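You operate a simulated robot arm through the tools that you are given. There is no shell and no other tool. Be economical: measure what you need, move in short steps, check, and stop when the job is done.

Carry out the task below with a simulated robot arm. There is one attempt and no reset: what you move stays moved.

Task
Burn in the black pilot lamp at its printed volts, then eject it.
Fine: push it home in the socket with the knob at OFF; let the green bar fill; knob back to OFF before the eject button; don't blow it.

Only the result counts: the job must be done as asked and must still hold three seconds after the hand-in. Knocking over, shifting, dropping, spilling or breaking anything else fails it.

Robot
A 6-joint arm with a two-finger parallel gripper, fixed in place. Base frame: the origin is at the foot of the arm, x ahead of it, y to its left, z up; the work surface is at about z = 0.8. Units: m, rad, N and s.
With the tool pointing down near the work surface it reaches from about 0.26 to 0.68 m from the base axis. Its first joint turns from -1.152 to 1.152 rad. Payload 2.9 kg.
The tool frame sits at the grasp point between the pads (the TCP): z along the fingers, y along the line on which they close. The tips reach 0.03 m beyond it. The gripper opens to 0.11 m. The fingers are 0.02 m wide and 0.01 m thick; the gripper's body (0.048 by 0.112 m) begins 0.055 m behind the TCP.
Orientation is that of the tool frame in the base frame, as [roll, pitch, yaw] about the fixed x, y, z axes, in that order (R = Rz(yaw) Ry(pitch) Rx(roll)). With the fingers straight down and closing along the base's y, the tool's x points along the base's -x, its y along +y and its z along -z.

Tools
- The arm moves only by the tool step_arm. Its argument "plan" is one flat list of numbers, 7 for each row, row after row: the shift along the tool's x, y, z in units of 100 mm (1.0 is 100 mm), then the turn, a rotation vector about the tool's x, y, z in units of 90 degrees (1.0 is 90 degrees), then the closure, from 0 (fully open) to 1 (shut). In form: [x, y, z, rx, ry, rz, gripper, x, y, z, rx, ry, rz, gripper, ...]. A call has 1 to 8 rows; each row is the pose to reach, as a shift and turn from the pose commanded when the call began, along the tool's axes at that moment. A call with a number of a shift or a turn outside -1 to 1 is refused whole. A row lasts 0.2 s, in which the tool goes at most 0.05 m and 0.15 rad; a call with a longer step from one row to the next is refused whole, and so is a gripper value outside its range. Where a pose cannot be reached the arm comes as near as it can. A force on the tool above 40 N (or 10 N above the force at the start of the call, whichever is more), or a blocked arm, ends the call early, and 0.2 s more pass. Each finger travels about 0.108 m/s and halts on what it meets, pressing with about 26 N; the grip force reading is that of the motor and also rises with nothing between the fingers. The clock runs only during rows and for 0.2 s after the last one: add rows that repeat a pose to give the fingers time. The reply holds the time, the measured pose of the TCP, the force on the tool along the base axes, the opening and the grip force, in the units named above and with some noise, with the torque about the TCP (base axes, N m) and any sound that the robot's microphone picked up.
- Cameras (640 x 400 px; columns grow to the right, rows downward): "scene" is fixed at [0.0841, 0.4409, 1.3699]; the picture's right is [-0.71, -0.70, 0.00], its down [-0.43, 0.44, -0.79] and it looks along [0.55, -0.56, -0.61] (base axes); focal length 323 px, centre (320, 200). "wrist" rides on the gripper at [0.072, 0.017, -0.103] in the tool frame; the picture's right is [-0.23, 0.97, 0.00], its down [-0.76, -0.18, -0.62] and it looks along [-0.61, -0.14, 0.78] (tool axes); focal length 222 px, centre (320, 200). There is no depth. A picture from a camera that has moved, and an enlarged one, comes with that camera's place and axes in the base frame and with its lens. The place of the scene camera against the robot may be out by one fixed shift of up to 0.012 m in any direction.
- get_image(camera): a new picture of that camera. The clock stands still meanwhile.
- enlarge(camera, box): a new picture of the part [left, top, right, bottom] of that camera's present view, enlarged. The clock stands still meanwhile.
- sign_off(): hands the job in; it is judged then, once.

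Go step by step. Nothing tells you positions but the pictures and the camera data: compare them with the known pose of the tool, close in by small moves and look again before you grip or let go. The budget is 120 turns and 84 pictures, counting those below and the enlarged ones. Unless the task says otherwise, let go and move clear before handing in, and close with one line.

The tools are called after "Emit:" by a JSON object that holds its "method" and its "body". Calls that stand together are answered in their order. step_arm: Moves the arm, as the interface text tells. Its arguments: {"type":"object","properties":{"plan":{"type":"array","items":{"type":"number"}}},"required":["plan"]} The other tools are called the same way: get_image (camera) takes a picture; enlarge (camera, box) takes an enlarged picture of a part of a camera's view; sign_off () hands the job in.

At the start:

```text
clock: 0.0
tool_pos: [0.3993, 0.0446, 1.0918]
orientation: [3.141, -0.002, -3.141]
wrist_force: [-0.1, -0.2, 1.3]
moment: [-0.02, 0.03, 0.0]
finger_gap: 0.11
gripper_force: 0.0
```

scene: 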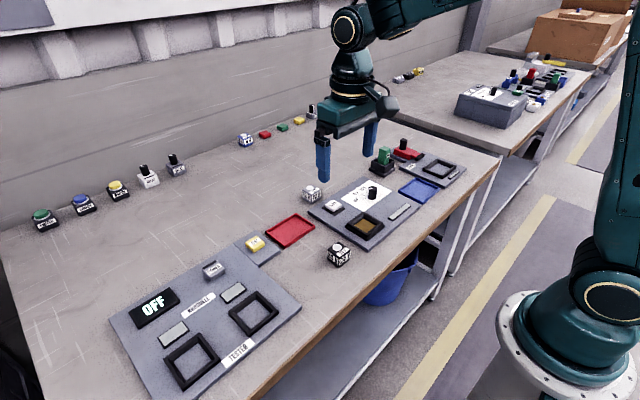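
wrist: 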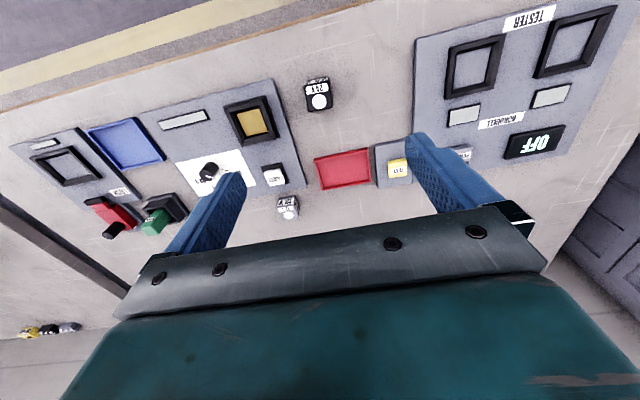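

I see a tester panel, a panel with a knob, a brown socket and a bar, and small lamp cubes. I'll enlarge the main areas before moving anything.

Emit:
{"method": "enlarge", "body": {"camera": "scene", "box": [290, 130, 470, 270]}}

Emit:
{"method": "enlarge", "body": {"camera": "scene", "box": [100, 220, 320, 400]}}

Emit:
{"method": "enlarge", "body": {"camera": "wrist", "box": [150, 60, 350, 230]}}

```text
2.86 times, centred on (380, 200) of scene
camera zoom: at [0.0841, 0.4409, 1.3699], right [-0.71, -0.7, 0.0], down [-0.43, 0.44, -0.79], along [0.55, -0.56, -0.61], focal length 924 px, centre (149, 200)
```

zoom: 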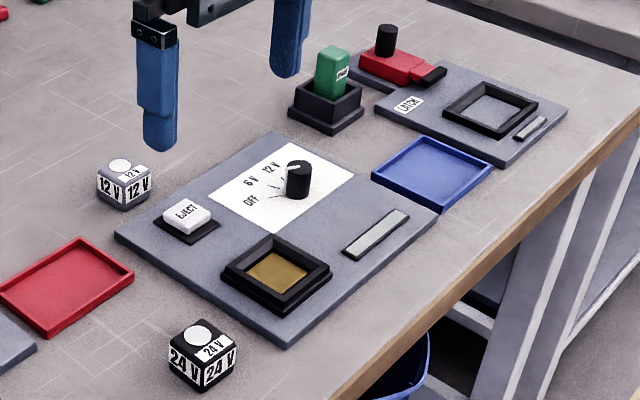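

```text
2.22 times, centred on (210, 310) of scene
camera zoom: at [0.0841, 0.4409, 1.3699], right [-0.71, -0.7, 0.0], down [-0.43, 0.44, -0.79], along [0.55, -0.56, -0.61], focal length 719 px, centre (564, -44)
```

zoom: 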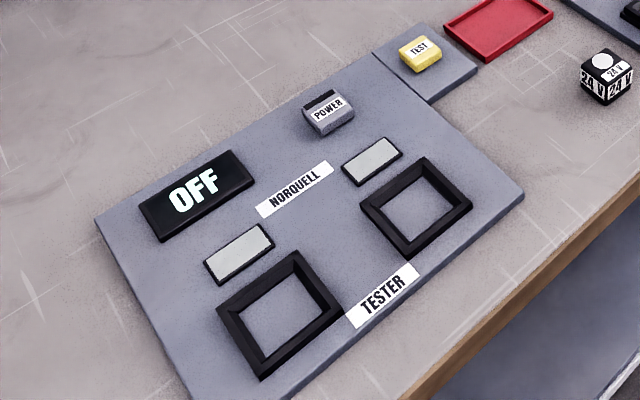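

```text
2.35 times, centred on (250, 145) of wrist
camera zoom: at [0.3271, 0.0619, 1.1937], right [0.23, 0.97, 0.0], down [0.76, -0.18, 0.62], along [0.61, -0.14, -0.78], focal length 523 px, centre (485, 329)
```

zoom: 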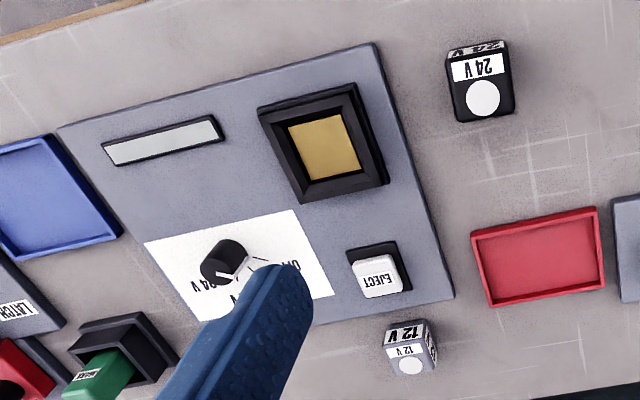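

The black lamp reads 24 V and sits near (0.41, 0.04). The socket is near (0.43, -0.08), the knob near (0.49, -0.19) and the eject button near (0.54, -0.08). I'll move toward the knob to read its setting.

Emit:
{"method": "step_arm", "body": {"plan": [-0.2, -0.33, 0.1, 0, 0, 0, 0, -0.4, -0.66, 0.2, 0, 0, 0, 0, -0.6, -1.0, 0.3, 0, 0, 0, 0]}}

Emit:
{"method": "step_arm", "body": {"plan": [0, -0.33, 0.2, 0, 0, 0, 0, 0, -0.66, 0.3, 0, 0, 0, 0, 0, -1.0, 0.4, 0, 0, 0, 0, 0, -1.0, 0.4, 0, 0, 0, 0]}}

Emit:
{"method": "get_image", "body": {"camera": "wrist"}}

```text
clock: 0.8
tool_pos: [0.4591, -0.0542, 1.0644]
orientation: [3.141, -0.001, 3.139]
wrist_force: [0.3, 0.2, -1.0]
moment: [-0.03, -0.01, 0.04]
finger_gap: 0.11
gripper_force: 0.1
```

```text
clock: 1.8
tool_pos: [0.4604, -0.1552, 1.0215]
orientation: [-3.141, 0.0, 3.141]
wrist_force: [0.5, -0.1, -0.7]
moment: [0.01, 0.03, 0.0]
finger_gap: 0.1099
gripper_force: 0.0
```

```text
78 pictures are left
camera wrist: at [0.3877, -0.1384, 1.123], right [0.23, 0.97, 0.0], down [0.76, -0.18, 0.62], along [0.61, -0.14, -0.78], focal length 222 px, centre (320, 200)
```

wrist: 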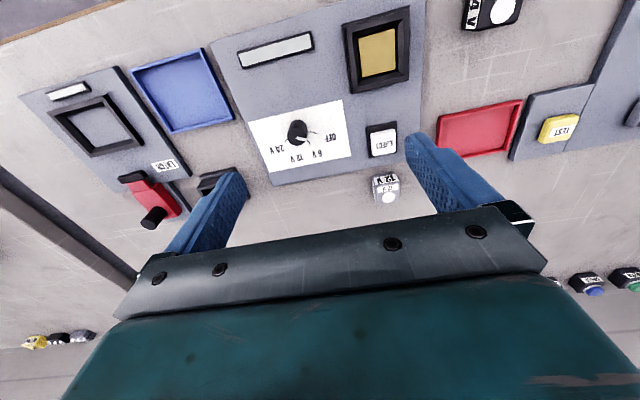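

Emit:
{"method": "enlarge", "body": {"camera": "wrist", "box": [240, 80, 368, 180]}}

Emit:
{"method": "enlarge", "body": {"camera": "wrist", "box": [200, 0, 456, 160]}}

Emit:
{"method": "enlarge", "body": {"camera": "scene", "box": [330, 170, 410, 230]}}

```text
4.00 times, centred on (304, 130) of wrist
camera zoom: at [0.3877, -0.1384, 1.123], right [0.23, 0.97, 0.0], down [0.76, -0.18, 0.62], along [0.61, -0.14, -0.78], focal length 888 px, centre (384, 480)
```

zoom: 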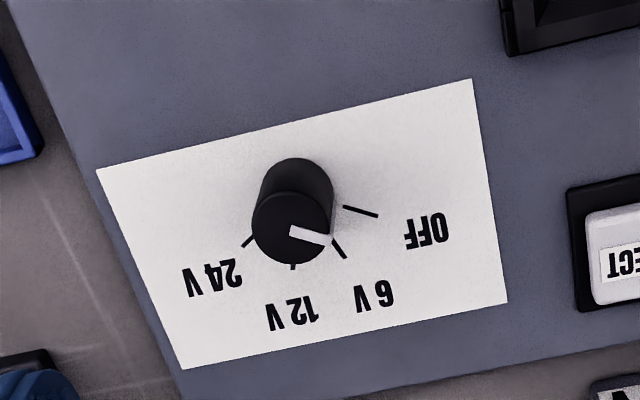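

```text
2.50 times, centred on (328, 80) of wrist
camera zoom: at [0.3877, -0.1384, 1.123], right [0.23, 0.97, 0.0], down [0.76, -0.18, 0.62], along [0.61, -0.14, -0.78], focal length 555 px, centre (300, 500)
```

zoom: 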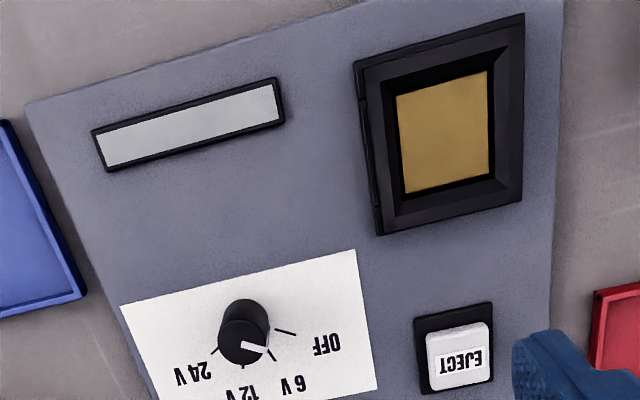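

```text
6.67 times, centred on (370, 200) of scene
camera zoom: at [0.0841, 0.4409, 1.3699], right [-0.71, -0.7, 0.0], down [-0.43, 0.44, -0.79], along [0.55, -0.56, -0.61], focal length 2156 px, centre (-13, 200)
```

zoom: 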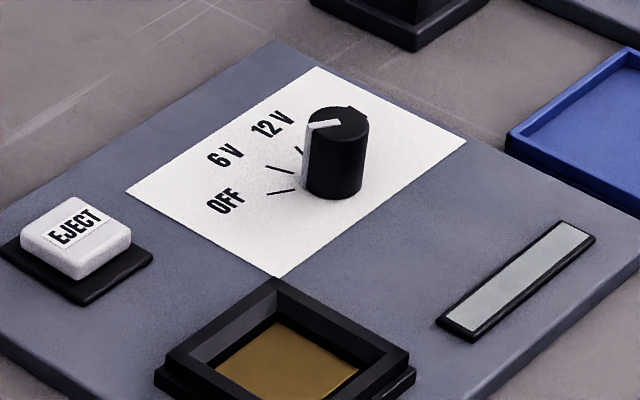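

The panel is aligned with the base axes. The knob axis is near (0.496, -0.194), its pointer is already at OFF, and 24 V is 120° clockwise seen from above. Next I'll move over the black lamp for a closer look.

Emit:
{"method": "step_arm", "body": {"plan": [0.2, 0.33, 0, 0, 0, 0, 0, 0.4, 0.66, 0, 0, 0, 0, 0, 0.6, 1.0, 0, 0, 0, 0, 0]}}

Emit:
{"method": "step_arm", "body": {"plan": [0, 0.33, 0.2, 0, 0, 0, 0, 0, 0.66, 0.4, 0, 0, 0, 0, 0, 0.97, 0.6, 0, 0, 0, 0, 0, 0.97, 0.6, 0, 0, 0, 0]}}

Emit:
{"method": "enlarge", "body": {"camera": "wrist", "box": [160, 0, 480, 200]}}

Emit:
{"method": "enlarge", "body": {"camera": "scene", "box": [310, 200, 406, 260]}}

```text
clock: 2.6
tool_pos: [0.3994, -0.056, 1.0209]
orientation: [3.141, 0.0, 3.141]
wrist_force: [0.2, -0.4, 0.1]
moment: [-0.01, 0.01, 0.0]
finger_gap: 0.1101
gripper_force: 0.2
```

```text
clock: 3.6
tool_pos: [0.4003, 0.0432, 0.9592]
orientation: [-3.14, -0.001, 3.141]
wrist_force: [-0.1, 0.2, -0.3]
moment: [0.01, 0.02, 0.0]
finger_gap: 0.11
gripper_force: 0.0
```

```text
2.00 times, centred on (320, 100) of wrist
camera zoom: at [0.3282, 0.0596, 1.06], right [0.23, 0.97, 0.0], down [0.76, -0.18, 0.62], along [0.61, -0.14, -0.78], focal length 444 px, centre (320, 400)
```

zoom: 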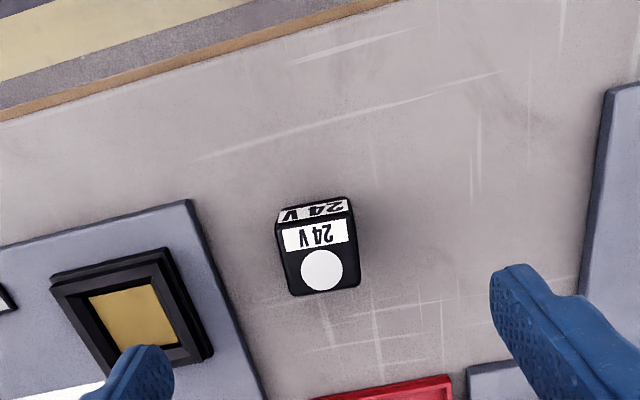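

```text
6.67 times, centred on (358, 230) of scene
camera zoom: at [0.084, 0.441, 1.3699], right [-0.71, -0.7, 0.0], down [-0.43, 0.44, -0.79], along [0.55, -0.56, -0.61], focal length 2156 px, centre (67, 0)
```

zoom: 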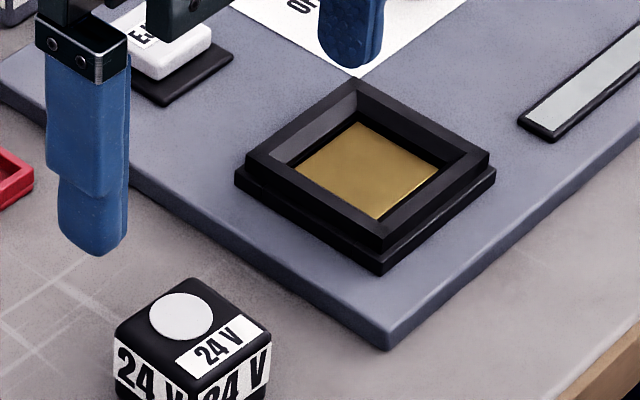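

The lamp is about 38 mm square and 36 mm tall, centred near (0.411, 0.041) and turned about -5°. The socket centre is near (0.432, -0.079). I'll align the gripper above the lamp with the jaws part-closed, come down some way and check.

Emit:
{"method": "step_arm", "body": {"plan": [-0.107, -0.02, 0.2, 0, 0, 0.052, 0.3, -0.107, -0.02, 0.45, 0, 0, 0.052, 0.3, -0.107, -0.02, 0.64, 0, 0, 0.052, 0.3, -0.107, -0.02, 0.64, 0, 0, 0.052, 0.3]}}

Emit:
{"method": "get_image", "body": {"camera": "wrist"}}

Emit:
{"method": "enlarge", "body": {"camera": "scene", "box": [280, 180, 408, 280]}}

```text
clock: 4.6
tool_pos: [0.4099, 0.0403, 0.8958]
orientation: [3.141, -0.001, 3.061]
wrist_force: [-0.1, -0.4, 0.6]
moment: [0.02, 0.0, 0.0]
finger_gap: 0.077
gripper_force: 0.0
```

```text
72 pictures are left
camera wrist: at [0.3406, 0.0631, 0.9979], right [0.31, 0.95, 0.0], down [0.74, -0.24, 0.62], along [0.59, -0.19, -0.78], focal length 222 px, centre (320, 200)
```

wrist: 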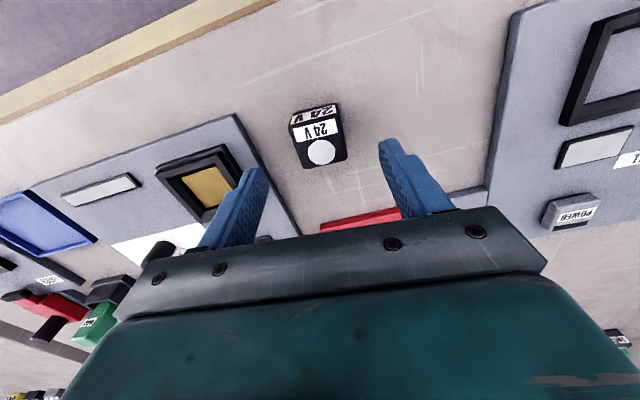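

```text
4.00 times, centred on (344, 230) of scene
camera zoom: at [0.0841, 0.4409, 1.3699], right [-0.71, -0.7, 0.0], down [-0.43, 0.44, -0.79], along [0.55, -0.56, -0.61], focal length 1294 px, centre (224, 80)
```

zoom: 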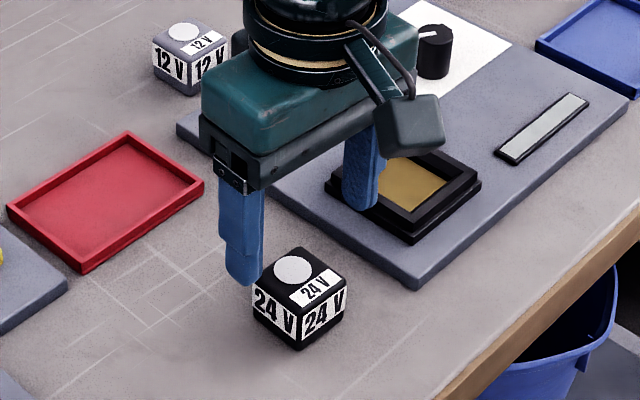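

The jaws are roughly centred over the lamp. I'll enlarge to refine the centre before going down.

Emit:
{"method": "enlarge", "body": {"camera": "wrist", "box": [240, 80, 400, 180]}}

```text
4.00 times, centred on (320, 130) of wrist
camera zoom: at [0.3406, 0.0631, 0.9979], right [0.31, 0.95, 0.0], down [0.74, -0.24, 0.62], along [0.59, -0.19, -0.78], focal length 888 px, centre (320, 480)
```

zoom: 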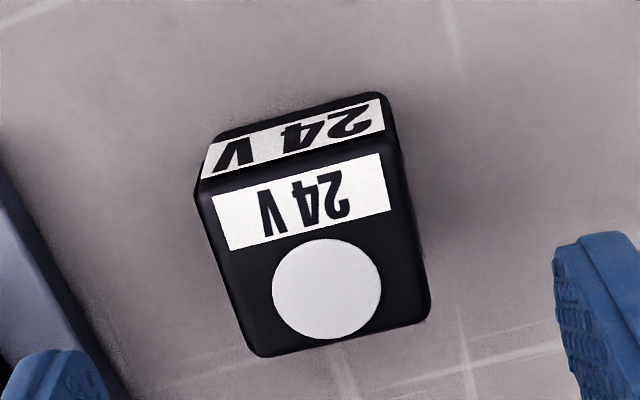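

The lamp centre is (0.410, 0.040) and the tool is directly above it. I'll go down so only the upper part is gripped, then close.

Emit:
{"method": "step_arm", "body": {"plan": [0, 0, 0.25, 0, 0, 0, 0.3, 0, 0, 0.46, 0, 0, 0, 0.3, 0, 0, 0.46, 0, 0, 0, 0.3, 0, 0, 0.46, 0, 0, 0, 0.75, 0, 0, 0.46, 0, 0, 0, 0.75, 0, 0, 0.46, 0, 0, 0, 0.75]}}

Emit:
{"method": "enlarge", "body": {"camera": "scene", "box": [280, 180, 408, 280]}}

```text
clock: 6.0
tool_pos: [0.4101, 0.0408, 0.8486]
orientation: [-3.141, -0.001, 3.061]
wrist_force: [0.2, -0.6, 1.1]
moment: [0.01, -0.03, -0.01]
finger_gap: 0.039
gripper_force: 25.9
```

```text
4.00 times, centred on (344, 230) of scene
camera zoom: at [0.0841, 0.4409, 1.3699], right [-0.71, -0.7, 0.0], down [-0.43, 0.44, -0.79], along [0.55, -0.56, -0.61], focal length 1294 px, centre (224, 80)
```

zoom: 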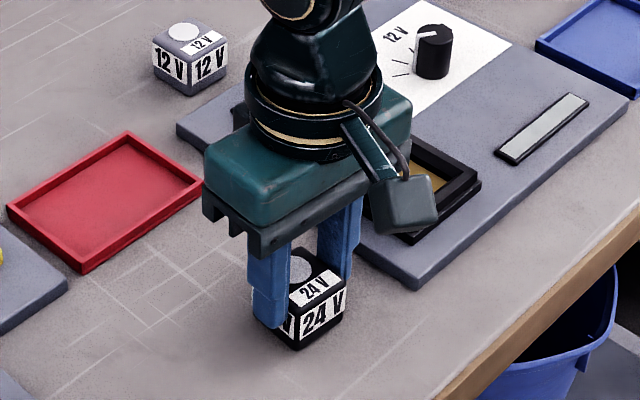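

The lamp is gripped with a 39 mm gap. I'll lift it and turn it square, then carry it over the socket.

Emit:
{"method": "step_arm", "body": {"plan": [0, 0, -0.2, 0, 0, 0, 0.75, 0, 0, -0.45, 0, 0, -0.02, 0.75, 0, 0, -0.6, 0, 0, -0.052, 0.75, 0, 0, -0.6, 0, 0, -0.052, 0.75]}}

Emit:
{"method": "step_arm", "body": {"plan": [-0.1, -0.25, 0, 0, 0, 0, 0.75, -0.2, -0.5, 0, 0, 0, 0, 0.75, -0.22, -0.75, 0, 0, 0, 0, 0.75, -0.22, -0.98, 0, 0, 0, 0, 0.75, -0.22, -0.98, 0, 0, 0, 0, 0.75]}}

Emit:
{"method": "get_image", "body": {"camera": "wrist"}}

```text
clock: 7.0
tool_pos: [0.4095, 0.0412, 0.912]
orientation: [3.141, 0.001, 3.141]
wrist_force: [-0.3, -0.3, -0.6]
moment: [0.02, 0.01, 0.02]
finger_gap: 0.0391
gripper_force: 26.0
```

```text
clock: 8.2
tool_pos: [0.4287, -0.0582, 0.912]
orientation: [-3.14, -0.001, -3.141]
wrist_force: [-0.6, 0.6, 0.4]
moment: [0.0, 0.02, 0.01]
finger_gap: 0.0389
gripper_force: 26.3
```

```text
68 pictures are left
camera wrist: at [0.357, -0.0416, 1.0139], right [0.23, 0.97, 0.0], down [0.76, -0.18, 0.62], along [0.61, -0.14, -0.78], focal length 222 px, centre (320, 200)
```

wrist: 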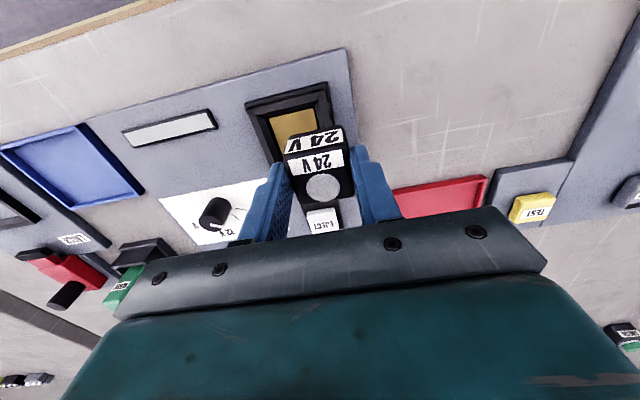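

The lamp is held square and the socket is visible just beyond it. I'll enlarge to measure the lamp offset in the grip and the socket.

Emit:
{"method": "enlarge", "body": {"camera": "wrist", "box": [224, 70, 384, 220]}}

Emit:
{"method": "enlarge", "body": {"camera": "scene", "box": [310, 170, 406, 260]}}

```text
2.67 times, centred on (304, 145) of wrist
camera zoom: at [0.357, -0.0416, 1.0139], right [0.23, 0.97, 0.0], down [0.76, -0.18, 0.62], along [0.61, -0.14, -0.78], focal length 592 px, centre (363, 347)
```

zoom: 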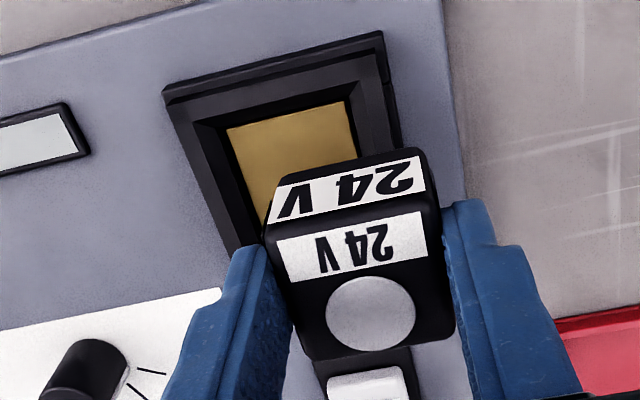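

```text
4.44 times, centred on (358, 215) of scene
camera zoom: at [0.0841, 0.4409, 1.3699], right [-0.71, -0.7, 0.0], down [-0.43, 0.44, -0.79], along [0.55, -0.56, -0.61], focal length 1437 px, centre (151, 133)
```

zoom: 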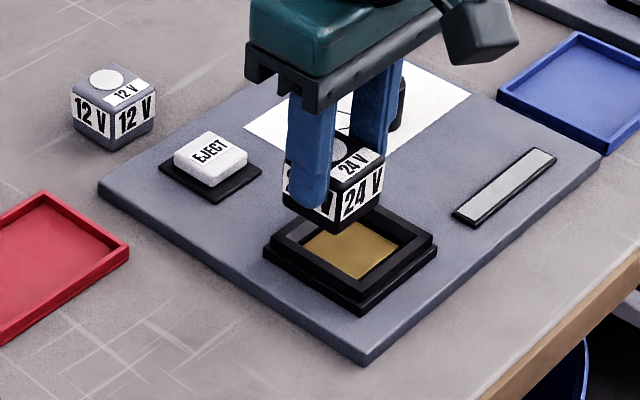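

The lamp is within 1 mm of the tool centre, and two views put the socket centre at (0.431, -0.079). I'll move over it, come down to just above the rim and check.

Emit:
{"method": "step_arm", "body": {"plan": [-0.017, -0.1, 0, 0, 0, 0, 0.75, -0.017, -0.216, 0, 0, 0, 0, 0.75, -0.017, -0.216, 0.2, 0, 0, 0, 0.75, -0.017, -0.216, 0.32, 0, 0, 0, 0.75, -0.017, -0.216, 0.32, 0, 0, 0, 0.75]}}

Emit:
{"method": "enlarge", "body": {"camera": "wrist", "box": [224, 70, 416, 220]}}

Emit:
{"method": "enlarge", "body": {"camera": "scene", "box": [320, 190, 400, 250]}}

```text
clock: 9.4
tool_pos: [0.4334, -0.0792, 0.8799]
orientation: [3.14, 0.0, -3.141]
wrist_force: [0.6, -0.1, 0.4]
moment: [-0.02, 0.0, 0.0]
finger_gap: 0.0391
gripper_force: 26.1
```

```text
2.67 times, centred on (320, 145) of wrist
camera zoom: at [0.3611, -0.0622, 0.9815], right [0.23, 0.97, 0.0], down [0.76, -0.18, 0.62], along [0.61, -0.14, -0.78], focal length 592 px, centre (320, 347)
```

zoom: 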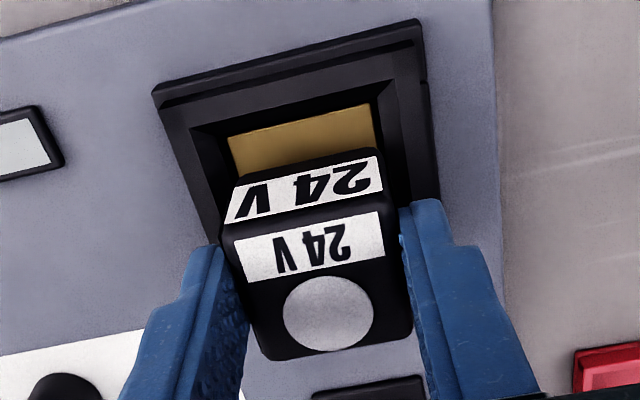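

```text
6.67 times, centred on (360, 220) of scene
camera zoom: at [0.0841, 0.4409, 1.3699], right [-0.71, -0.7, 0.0], down [-0.43, 0.44, -0.79], along [0.55, -0.56, -0.61], focal length 2156 px, centre (53, 67)
```

zoom: 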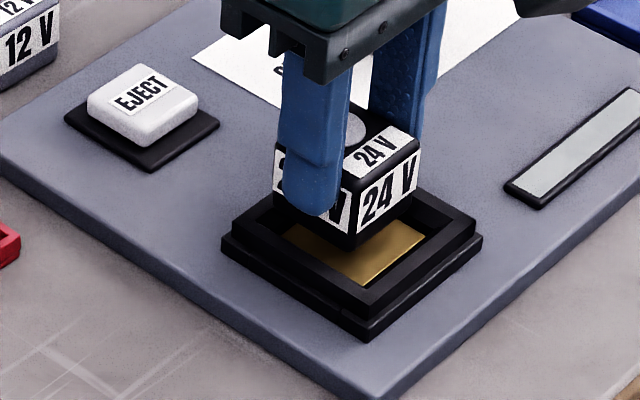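

Measured in the same image, the lamp is about 2.5 mm too far in x relative to the socket, and y is nearly right. I'll correct that and lower into the funnel.

Emit:
{"method": "step_arm", "body": {"plan": [0.025, -0.007, 0, 0, 0, 0, 0.75, 0.025, -0.007, 0.07, 0, 0, 0, 0.75, 0.025, -0.007, 0.13, 0, 0, 0, 0.75, 0.025, -0.007, 0.13, 0, 0, 0, 0.75]}}

Emit:
{"method": "enlarge", "body": {"camera": "wrist", "box": [224, 70, 416, 220]}}

Emit:
{"method": "enlarge", "body": {"camera": "scene", "box": [320, 190, 400, 250]}}

```text
clock: 10.4
tool_pos: [0.4299, -0.0796, 0.8671]
orientation: [-3.141, -0.002, -3.14]
wrist_force: [-3.1, 0.5, 0.2]
moment: [0.03, 0.23, -0.01]
finger_gap: 0.0389
gripper_force: 25.9
```

```text
2.67 times, centred on (320, 145) of wrist
camera zoom: at [0.3582, -0.0632, 0.9683], right [0.23, 0.97, 0.0], down [0.76, -0.18, 0.62], along [0.61, -0.14, -0.78], focal length 592 px, centre (320, 347)
```

zoom: 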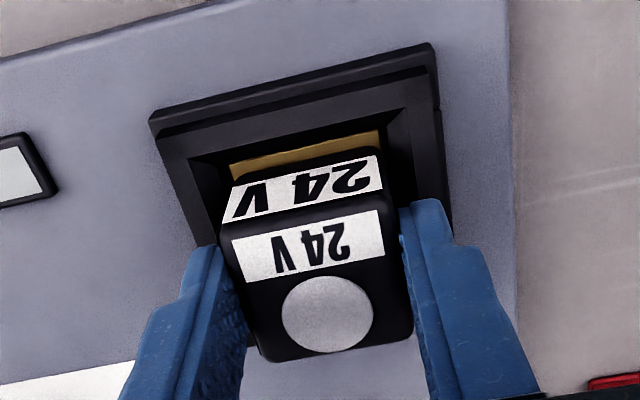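

```text
6.67 times, centred on (360, 220) of scene
camera zoom: at [0.084, 0.441, 1.3699], right [-0.71, -0.7, 0.0], down [-0.43, 0.44, -0.79], along [0.55, -0.56, -0.61], focal length 2156 px, centre (53, 67)
```

zoom: 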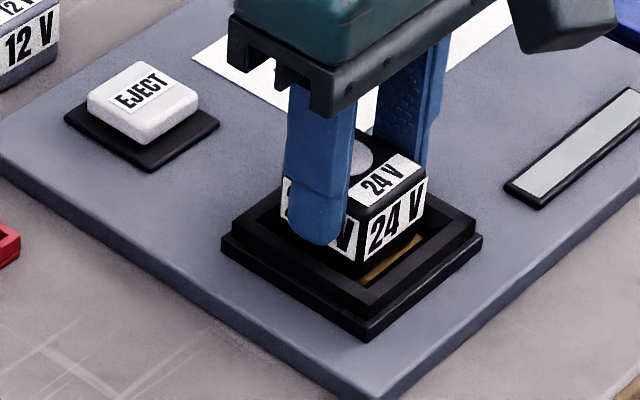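

The +x funnel wall is pushing back with -3 N, and brass still shows on the near side. I'll shift another 2.5 mm in -x and keep lowering.

Emit:
{"method": "step_arm", "body": {"plan": [0.025, 0, 0, 0, 0, 0, 0.75, 0.025, 0, 0.04, 0, 0, 0, 0.75, 0.025, 0, 0.07, 0, 0, 0, 0.75, 0.025, 0, 0.07, 0, 0, 0, 0.75]}}

Emit:
{"method": "enlarge", "body": {"camera": "scene", "box": [320, 190, 400, 250]}}

```text
clock: 11.4
tool_pos: [0.4289, -0.0801, 0.8614]
orientation: [-3.14, 0.002, -3.14]
wrist_force: [-2.9, -1.2, 18.3]
moment: [-0.05, 0.54, 0.03]
finger_gap: 0.0391
gripper_force: 26.3
```

```text
6.67 times, centred on (360, 220) of scene
camera zoom: at [0.0837, 0.441, 1.37], right [-0.71, -0.7, 0.0], down [-0.43, 0.44, -0.79], along [0.55, -0.56, -0.61], focal length 2156 px, centre (53, 67)
```

zoom: 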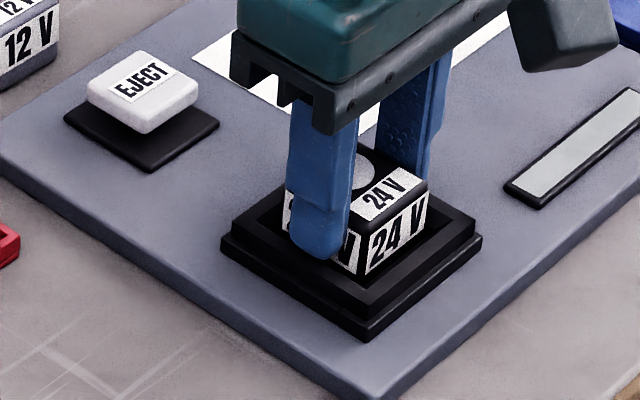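

There's 18 N upward with the lamp bottom near z = 0.813. It is either on the lip or on the sprung floor, so I'll look from the wrist.

Emit:
{"method": "enlarge", "body": {"camera": "wrist", "box": [224, 70, 416, 220]}}

```text
2.67 times, centred on (320, 145) of wrist
camera zoom: at [0.3562, -0.063, 0.962], right [0.23, 0.97, 0.0], down [0.76, -0.18, 0.62], along [0.61, -0.14, -0.78], focal length 592 px, centre (320, 347)
```

zoom: 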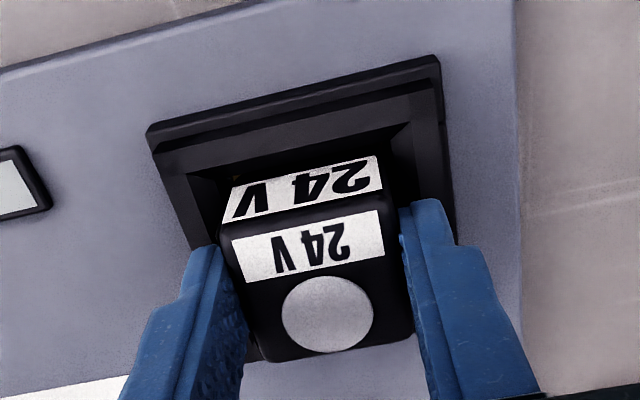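

The reading suggests it's catching on one side. I'll ease up slightly and open a little so the lamp can settle into the funnel, then look.

Emit:
{"method": "step_arm", "body": {"plan": [0, 0, -0.01, 0, 0, 0, 0.75, 0, 0, -0.01, 0, 0, 0, 0.5, 0, 0, -0.01, 0, 0, 0, 0.5, 0, 0, -0.3, 0, 0, 0, 0.5, 0, 0, -0.6, 0, 0, 0, 0.5, 0, 0, -0.6, 0, 0, 0, 0.5]}}

Emit:
{"method": "enlarge", "body": {"camera": "wrist", "box": [224, 30, 416, 180]}}

Emit:
{"method": "enlarge", "body": {"camera": "scene", "box": [320, 190, 400, 250]}}

```text
clock: 12.8
tool_pos: [0.4291, -0.0781, 0.9204]
orientation: [3.141, 0.0, 3.141]
wrist_force: [1.0, -1.0, -0.1]
moment: [-0.04, 0.04, -0.03]
finger_gap: 0.055
gripper_force: 0.0
```

```text
2.67 times, centred on (320, 105) of wrist
camera zoom: at [0.357, -0.0606, 1.0219], right [0.23, 0.97, 0.0], down [0.76, -0.18, 0.62], along [0.61, -0.14, -0.78], focal length 592 px, centre (320, 453)
```

zoom: 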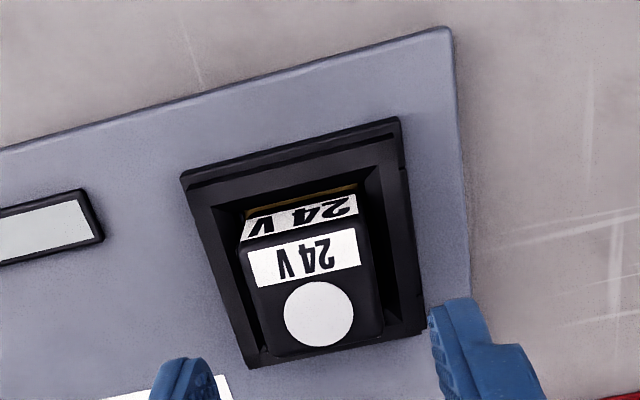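

```text
6.67 times, centred on (360, 220) of scene
camera zoom: at [0.084, 0.4409, 1.3699], right [-0.71, -0.7, 0.0], down [-0.43, 0.44, -0.79], along [0.55, -0.56, -0.61], focal length 2156 px, centre (53, 67)
```

zoom: 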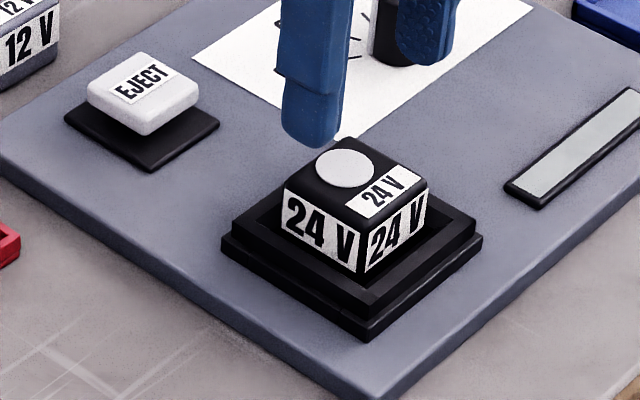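

The lamp has settled in the funnel mouth, roughly centred. I'll close the fingers and press on its top to seat it.

Emit:
{"method": "step_arm", "body": {"plan": [-0.02, -0.01, 0, 0, 0, 0, 1, -0.02, -0.01, 0, 0, 0, 0, 1, -0.02, -0.01, 0.2, 0, 0, 0, 1, -0.02, -0.01, 0.33, 0, 0, 0, 1, -0.02, -0.01, 0.39, 0, 0, 0, 1, -0.02, -0.01, 0.42, 0, 0, 0, 1, -0.02, -0.01, 0.45, 0, 0, 0, 1, -0.02, -0.01, 0.48, 0, 0, 0, 1]}}

Emit:
{"method": "enlarge", "body": {"camera": "scene", "box": [320, 190, 400, 250]}}

```text
clock: 14.5
tool_pos: [0.4314, -0.0798, 0.8789]
orientation: [-3.141, 0.005, 3.14]
wrist_force: [-5.1, 1.0, 17.9]
moment: [0.03, 0.2, 0.0]
finger_gap: 0.0
gripper_force: 26.1
stopped in row 8: the force on the tool passed its limit at 46 N (the readings are from after the stop); the commanded pose is now the measured one
```

```text
6.67 times, centred on (360, 220) of scene
camera zoom: at [0.0837, 0.441, 1.3699], right [-0.71, -0.7, 0.0], down [-0.43, 0.44, -0.79], along [0.55, -0.56, -0.61], focal length 2156 px, centre (53, 67)
```

zoom: 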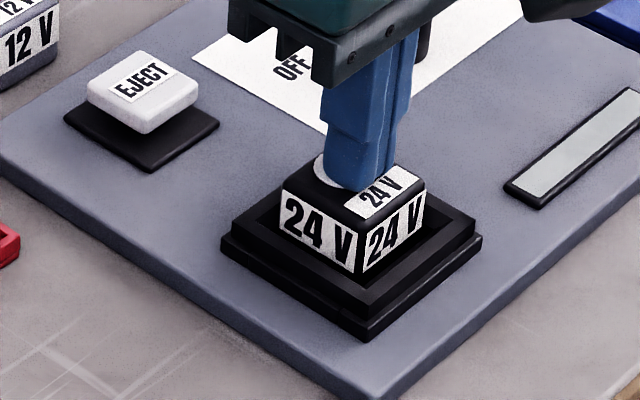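

The press stopped at 46 N with the top near z = 0.849 and little movement. I'll lift and look closely for tilt or jamming.

Emit:
{"method": "step_arm", "body": {"plan": [0, 0, -0.3, 0, 0, 0, 1, 0, 0, -0.6, 0, 0, 0, 1, 0.3, 0, -0.8, 0, 0, 0, 1, 0.3, 0, -0.8, 0, 0, 0, 1]}}

Emit:
{"method": "enlarge", "body": {"camera": "wrist", "box": [250, 40, 378, 140]}}

Emit:
{"method": "enlarge", "body": {"camera": "scene", "box": [345, 200, 393, 240]}}

```text
clock: 15.5
tool_pos: [0.3987, -0.0846, 0.9589]
orientation: [3.142, 0.001, -3.141]
wrist_force: [0.1, -0.2, 0.7]
moment: [0.03, 0.03, -0.03]
finger_gap: 0.0002
gripper_force: 25.4
```

```text
4.00 times, centred on (314, 90) of wrist
camera zoom: at [0.3267, -0.0675, 1.0596], right [0.23, 0.97, 0.0], down [0.76, -0.18, 0.62], along [0.61, -0.14, -0.78], focal length 888 px, centre (344, 640)
```

zoom: 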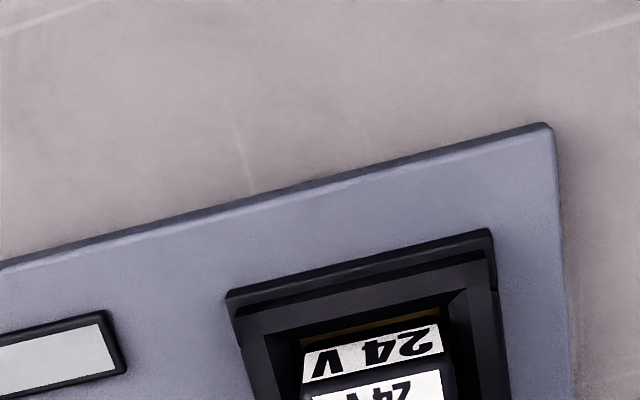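

```text
10.00 times, centred on (369, 220) of scene
camera zoom: at [0.084, 0.4409, 1.3699], right [-0.71, -0.7, 0.0], down [-0.43, 0.44, -0.79], along [0.55, -0.56, -0.61], focal length 3234 px, centre (-170, 0)
```

zoom: 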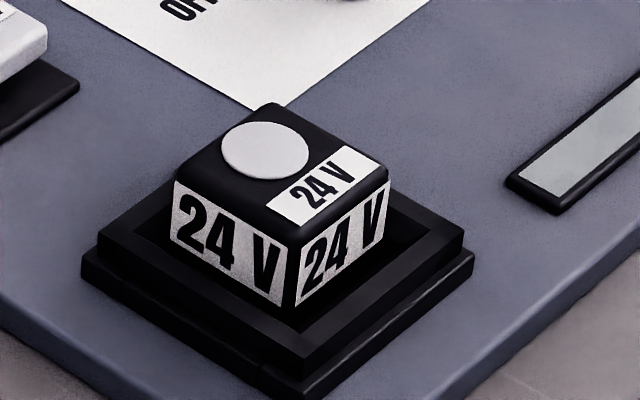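

The lamp sits toward the +x side and I can't yet tell whether it's seated. I'll bring the wrist camera so the lamp is mid-view for a close look.

Emit:
{"method": "step_arm", "body": {"plan": [-0.2, 0.05, 0, 0, 0, 0, 1, -0.5, 0.05, -0.1, 0, 0, 0, 1, -0.8, 0.05, -0.1, 0, 0, 0, 1, -0.8, 0.05, -0.1, 0, 0, 0, 1]}}

Emit:
{"method": "enlarge", "body": {"camera": "wrist", "box": [256, 20, 384, 100]}}

```text
clock: 16.5
tool_pos: [0.4824, -0.0759, 0.9679]
orientation: [3.141, 0.003, -3.141]
wrist_force: [-0.4, 0.8, -0.6]
moment: [0.0, 0.0, -0.01]
finger_gap: 0.0001
gripper_force: 26.1
```

```text
5.00 times, centred on (320, 60) of wrist
camera zoom: at [0.4092, -0.0591, 1.0686], right [0.23, 0.97, 0.0], down [0.76, -0.18, 0.63], along [0.61, -0.14, -0.78], focal length 1111 px, centre (320, 900)
```

zoom: 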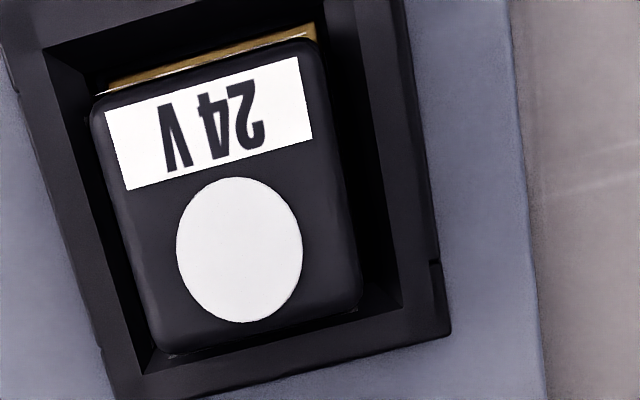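

In near-plan view the lamp is centred within about 1–2 mm, slightly toward +x. I'll press again on its +x half, in case it's caught on that bevel.

Emit:
{"method": "step_arm", "body": {"plan": [0.2, -0.03, 0.2, 0, 0, 0, 1, 0.4, -0.03, 0.5, 0, 0, 0, 1, 0.4, -0.03, 0.8, 0, 0, 0, 1, 0.4, -0.03, 0.85, 0, 0, 0, 1, 0.4, -0.03, 0.89, 0, 0, 0, 1, 0.4, -0.03, 0.92, 0, 0, 0, 1, 0.4, -0.03, 0.95, 0, 0, 0, 1, 0.4, -0.03, 0.97, 0, 0, 0, 1]}}

Emit:
{"method": "enlarge", "body": {"camera": "scene", "box": [340, 195, 404, 235]}}

```text
clock: 18.0
tool_pos: [0.4424, -0.0795, 0.8789]
orientation: [-3.14, 0.012, -3.139]
wrist_force: [-7.3, 0.9, 18.0]
moment: [-0.04, 0.37, 0.01]
finger_gap: 0.0
gripper_force: 26.0
stopped in row 7: the force on the tool passed its limit at 44 N (the readings are from after the stop); the commanded pose is now the measured one
```

```text
10.00 times, centred on (372, 215) of scene
camera zoom: at [0.0836, 0.441, 1.37], right [-0.71, -0.7, 0.0], down [-0.43, 0.44, -0.79], along [0.55, -0.56, -0.61], focal length 3234 px, centre (-200, 50)
```

zoom: 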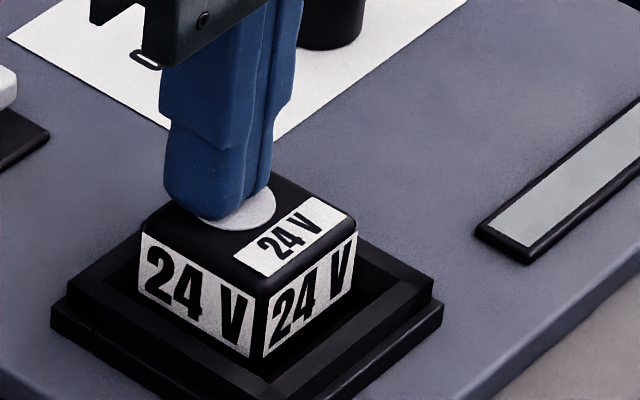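

The top is at the same height there, so it looks level and solid. One more press on the -x half will confirm it's evenly seated.

Emit:
{"method": "step_arm", "body": {"plan": [0, 0, -0.15, 0, 0, 0, 1, 0.2, 0, -0.15, 0, 0, 0, 1, 0.2, 0, -0.15, 0, 0, 0, 1, 0.2, 0, -0.05, 0, 0, 0, 1, 0.2, 0, -0.01, 0, 0, 0, 1, 0.2, 0, 0.02, 0, 0, 0, 1, 0.2, 0, 0.04, 0, 0, 0, 1, 0.2, 0, 0.06, 0, 0, 0, 1]}}

```text
clock: 19.6
tool_pos: [0.4226, -0.0798, 0.8799]
orientation: [3.141, 0.011, -3.139]
wrist_force: [-7.8, 1.1, 20.0]
moment: [0.04, 0.32, 0.02]
finger_gap: 0.0001
gripper_force: 26.4
stopped in row 7: the force on the tool passed its limit at 44 N (the readings are from after the stop); the commanded pose is now the measured one
```

The heights agree within about 1 mm, so the lamp is level and bottomed. Next I'll rise, go over the knob, open the jaws and turn them +60° so they close across the pointer.

Emit:
{"method": "step_arm", "body": {"plan": [0, 0, -0.4, 0, -0.007, 0, 1, 0, 0, -0.8, 0, -0.007, 0, 1, -0.3, -0.2, -0.9, 0, -0.007, 0, 0.8, -0.6, -0.4, -0.9, 0, -0.007, 0, 0.6, -0.73, -0.5, -0.9, 0, -0.007, 0, 0.5, -0.73, -0.5, -0.9, 0, -0.007, 0, 0.5]}}

Emit:
{"method": "step_arm", "body": {"plan": [0, -0.2, 0, 0, 0, -0.094, 0.5, 0, -0.4, 0, 0, 0, -0.188, 0.5, 0, -0.6, 0, 0, 0, -0.282, 0.5, 0, -0.64, 0, 0, 0, -0.376, 0.5, 0, -0.64, 0, 0, 0, -0.47, 0.5, 0, -0.64, 0, 0, 0, -0.564, 0.5, 0, -0.64, 0, 0, 0, -0.658, 0.5, 0, -0.64, 0, 0, 0, -0.667, 0.5]}}

Emit:
{"method": "get_image", "body": {"camera": "wrist"}}

```text
clock: 21.0
tool_pos: [0.4947, -0.1305, 0.9701]
orientation: [3.141, 0.023, -3.14]
wrist_force: [0.0, 0.7, 0.5]
moment: [0.02, 0.02, 0.0]
finger_gap: 0.0549
gripper_force: 0.1
```

```text
clock: 22.8
tool_pos: [0.4963, -0.1924, 0.9685]
orientation: [-3.123, 0.01, -2.091]
wrist_force: [0.0, 0.2, -0.2]
moment: [-0.02, 0.01, 0.02]
finger_gap: 0.055
gripper_force: 0.1
```

```text
52 pictures are left
camera wrist: at [0.4434, -0.2471, 1.0683], right [-0.73, 0.68, -0.02], down [0.52, 0.57, 0.63], along [0.44, 0.46, -0.77], focal length 222 px, centre (320, 200)
```

wrist: 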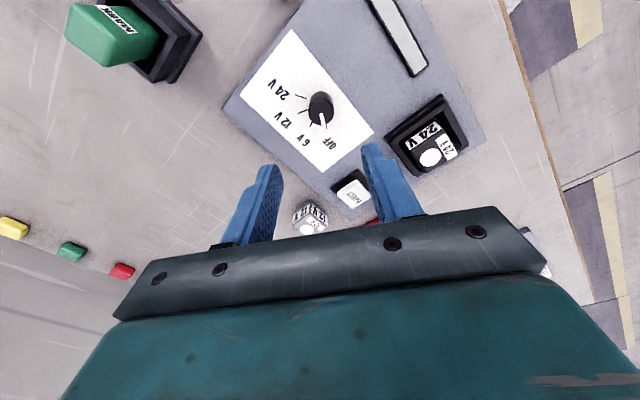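

The jaws are at +60° over the knob and the pointer reads OFF. The tool has about 1° of tilt, which I'll correct, and I'll enlarge the knob to fine-centre.

Emit:
{"method": "step_arm", "body": {"plan": [0, 0, 0.2, -0.0127, 0.0073, 0, 0.5, 0, 0, 0.4, -0.0127, 0.0073, 0, 0.5, 0, 0, 0.4, -0.0127, 0.0073, 0, 0.5]}}

Emit:
{"method": "enlarge", "body": {"camera": "wrist", "box": [240, 70, 400, 170]}}

Emit:
{"method": "enlarge", "body": {"camera": "scene", "box": [320, 150, 416, 230]}}

```text
clock: 23.6
tool_pos: [0.4958, -0.1943, 0.9274]
orientation: [-3.141, -0.001, -2.094]
wrist_force: [-0.6, -0.9, 1.1]
moment: [-0.03, 0.0, 0.01]
finger_gap: 0.0549
gripper_force: 0.0
```

```text
4.00 times, centred on (320, 120) of wrist
camera zoom: at [0.4456, -0.2482, 1.0301], right [-0.73, 0.68, 0.0], down [0.53, 0.57, 0.62], along [0.43, 0.45, -0.78], focal length 888 px, centre (320, 520)
```

zoom: 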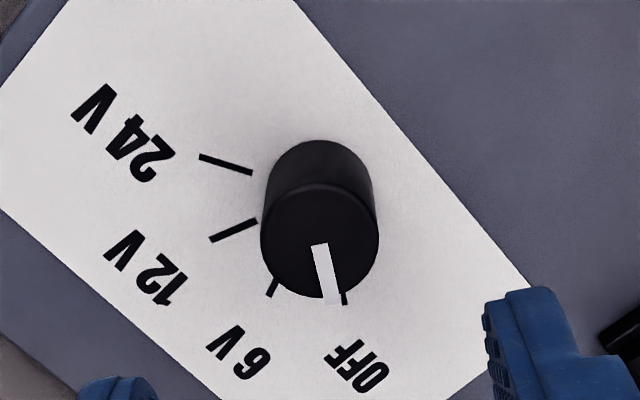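

```text
5.00 times, centred on (368, 190) of scene
camera zoom: at [0.0841, 0.4409, 1.3699], right [-0.71, -0.7, 0.0], down [-0.43, 0.44, -0.79], along [0.55, -0.56, -0.61], focal length 1617 px, centre (80, 250)
```

zoom: 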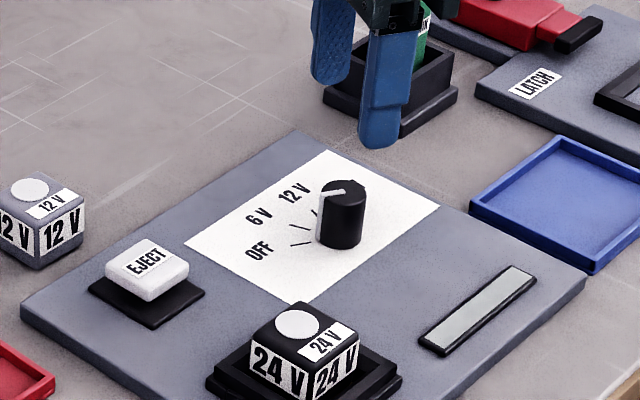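

The knob is about 26 mm across with its top near z = 0.839, and the tool is centred within 1 mm. I'll descend and grip it.

Emit:
{"method": "step_arm", "body": {"plan": [0, 0, 0.4, 0, 0, 0, 0.5, 0, 0, 0.77, 0, 0, 0, 0.5, 0, 0, 0.77, 0, 0, 0, 0.5, 0, 0, 0.77, 0, 0, 0, 0.9, 0, 0, 0.77, 0, 0, 0, 0.9, 0, 0, 0.77, 0, 0, 0, 0.9]}}

Emit:
{"method": "enlarge", "body": {"camera": "scene", "box": [320, 150, 416, 230]}}

```text
clock: 25.0
tool_pos: [0.4976, -0.1898, 0.8524]
orientation: [-3.141, -0.002, -2.095]
wrist_force: [-2.2, 1.0, -1.7]
moment: [-0.18, -0.47, -0.01]
finger_gap: 0.0257
gripper_force: 45.0
```

```text
5.00 times, centred on (368, 190) of scene
camera zoom: at [0.084, 0.441, 1.3699], right [-0.71, -0.7, 0.0], down [-0.43, 0.44, -0.79], along [0.55, -0.56, -0.61], focal length 1617 px, centre (80, 250)
```

zoom: 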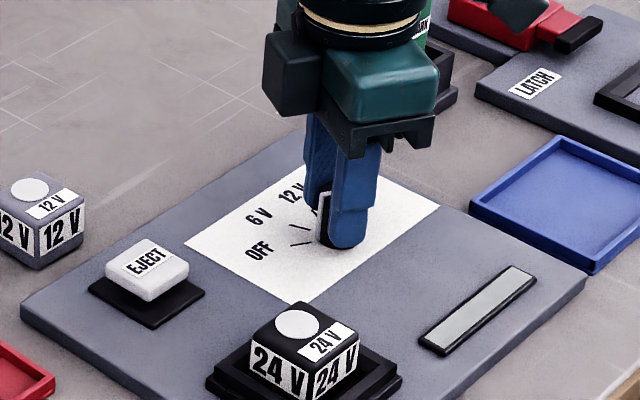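

The knob is gripped. I'll turn it clockwise by 60° and check, then finish to 24 V.

Emit:
{"method": "step_arm", "body": {"plan": [0, 0, 0, 0, 0, 0.095, 0.9, 0, 0, 0, 0, 0, 0.19, 0.9, 0, 0, 0, 0, 0, 0.285, 0.9, 0, 0, 0, 0, 0, 0.38, 0.9, 0, 0, 0, 0, 0, 0.475, 0.9, 0, 0, 0, 0, 0, 0.57, 0.9, 0, 0, 0, 0, 0, 0.667, 0.9]}}

Emit:
{"method": "enlarge", "body": {"camera": "scene", "box": [320, 150, 416, 230]}}

```text
refused: row 7 steps farther than a row can; nothing moved
```

```text
5.00 times, centred on (368, 190) of scene
camera zoom: at [0.084, 0.441, 1.3699], right [-0.71, -0.7, 0.0], down [-0.43, 0.44, -0.79], along [0.55, -0.56, -0.61], focal length 1617 px, centre (80, 250)
```

zoom: 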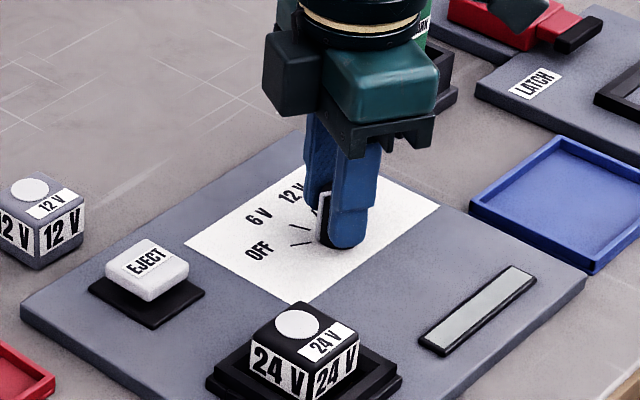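

The last row was just over the step limit and nothing moved. I'll repeat it with even steps.

Emit:
{"method": "step_arm", "body": {"plan": [0, 0, 0, 0, 0, 0.09, 0.9, 0, 0, 0, 0, 0, 0.18, 0.9, 0, 0, 0, 0, 0, 0.27, 0.9, 0, 0, 0, 0, 0, 0.36, 0.9, 0, 0, 0, 0, 0, 0.45, 0.9, 0, 0, 0, 0, 0, 0.54, 0.9, 0, 0, 0, 0, 0, 0.62, 0.9, 0, 0, 0, 0, 0, 0.667, 0.9]}}

Emit:
{"method": "enlarge", "body": {"camera": "scene", "box": [320, 150, 416, 230]}}

Emit:
{"method": "enlarge", "body": {"camera": "wrist", "box": [240, 100, 400, 200]}}

```text
clock: 26.8
tool_pos: [0.4997, -0.1959, 0.8528]
orientation: [-3.135, 0.009, 3.138]
wrist_force: [17.2, -6.5, 9.9]
moment: [0.41, -1.0, 0.07]
finger_gap: 0.0255
gripper_force: 44.7
```

```text
5.00 times, centred on (368, 190) of scene
camera zoom: at [0.0843, 0.4408, 1.37], right [-0.71, -0.7, 0.0], down [-0.43, 0.44, -0.79], along [0.55, -0.56, -0.61], focal length 1617 px, centre (80, 250)
```

zoom: 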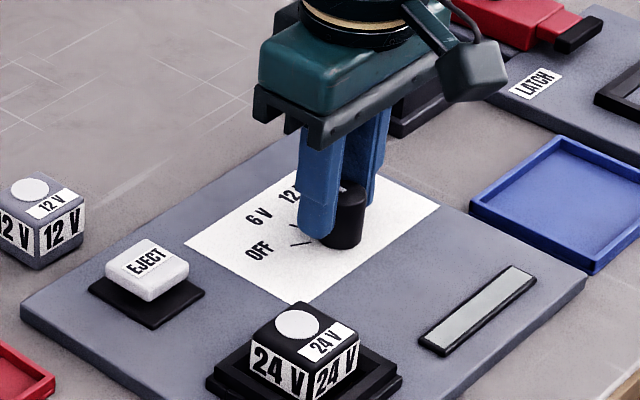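

```text
4.00 times, centred on (320, 150) of wrist
camera zoom: at [0.4268, -0.1775, 0.9536], right [0.23, 0.97, 0.0], down [0.76, -0.18, 0.63], along [0.61, -0.15, -0.78], focal length 888 px, centre (320, 400)
```

zoom: 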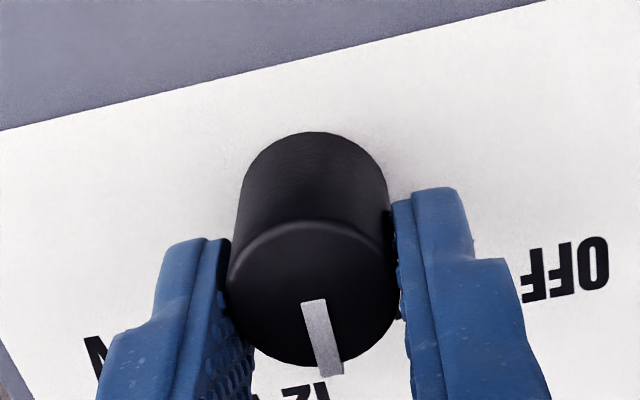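

The knob has followed 60° and its pointer is now along +x. The grip sits about 4 mm off the knob axis and is causing side force, so I'll shift along as I turn the remaining 60° to 24 V.

Emit:
{"method": "step_arm", "body": {"plan": [-0.04, -0.005, 0, 0, 0, 0.08, 0.9, -0.04, -0.013, 0, 0, 0, 0.17, 0.9, -0.038, -0.02, 0, 0, 0, 0.26, 0.9, -0.035, -0.028, 0, 0, 0, 0.35, 0.9, -0.03, -0.036, 0, 0, 0, 0.44, 0.9, -0.027, -0.044, 0, 0, 0, 0.53, 0.9, -0.023, -0.05, 0, 0, 0, 0.61, 0.9, -0.02, -0.056, 0, 0, 0, 0.667, 0.9]}}

Emit:
{"method": "enlarge", "body": {"camera": "scene", "box": [320, 150, 432, 240]}}

Emit:
{"method": "enlarge", "body": {"camera": "wrist", "box": [240, 100, 400, 200]}}

```text
clock: 28.6
tool_pos: [0.4978, -0.1985, 0.8523]
orientation: [-3.14, -0.004, 2.102]
wrist_force: [-5.9, 1.1, 5.0]
moment: [0.12, -0.37, 0.03]
finger_gap: 0.0257
gripper_force: 45.1
stopped in row 8: the force on the tool passed its limit at 40 N (the readings are from after the stop); the commanded pose is now the measured one
```

```text
4.44 times, centred on (376, 195) of scene
camera zoom: at [0.0838, 0.441, 1.3699], right [-0.71, -0.7, 0.0], down [-0.43, 0.44, -0.79], along [0.55, -0.56, -0.61], focal length 1437 px, centre (71, 222)
```

zoom: 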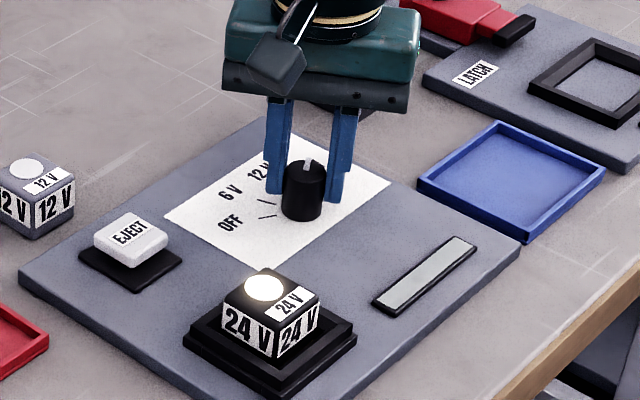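

```text
4.00 times, centred on (320, 150) of wrist
camera zoom: at [0.4764, -0.1282, 0.9538], right [0.96, 0.29, 0.0], down [0.23, -0.75, 0.62], along [0.18, -0.6, -0.78], focal length 888 px, centre (320, 400)
```

zoom: 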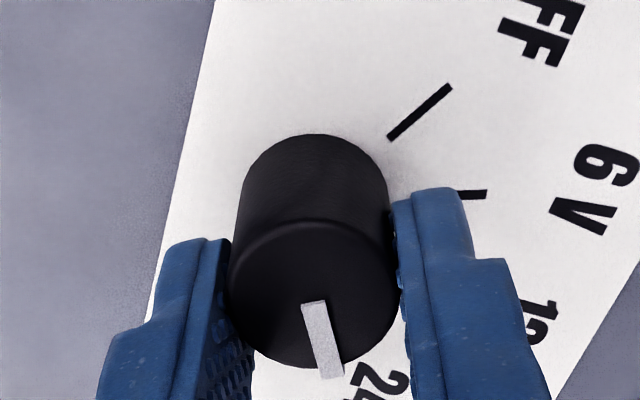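

The lamp is lit, so it is seated and running at 24 V. I'll hold briefly and watch the bar.

Emit:
{"method": "step_arm", "body": {"plan": [0, 0, 0, 0, 0, 0, 0.9, 0, 0, 0, 0, 0, 0, 0.9, 0, 0, 0, 0, 0, 0, 0.9, 0, 0, 0, 0, 0, 0, 0.9]}}

Emit:
{"method": "enlarge", "body": {"camera": "scene", "box": [320, 150, 432, 240]}}

```text
clock: 29.6
tool_pos: [0.4973, -0.1989, 0.8519]
orientation: [-3.138, -0.001, 2.1]
wrist_force: [-11.1, 0.3, 12.8]
moment: [0.91, 0.15, 0.06]
finger_gap: 0.0255
gripper_force: 44.9
```

```text
4.44 times, centred on (376, 195) of scene
camera zoom: at [0.0836, 0.441, 1.3699], right [-0.71, -0.7, 0.0], down [-0.43, 0.44, -0.79], along [0.55, -0.56, -0.61], focal length 1437 px, centre (71, 222)
```

zoom: 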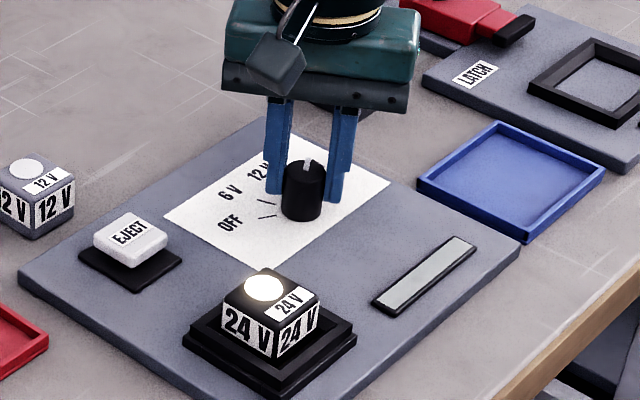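

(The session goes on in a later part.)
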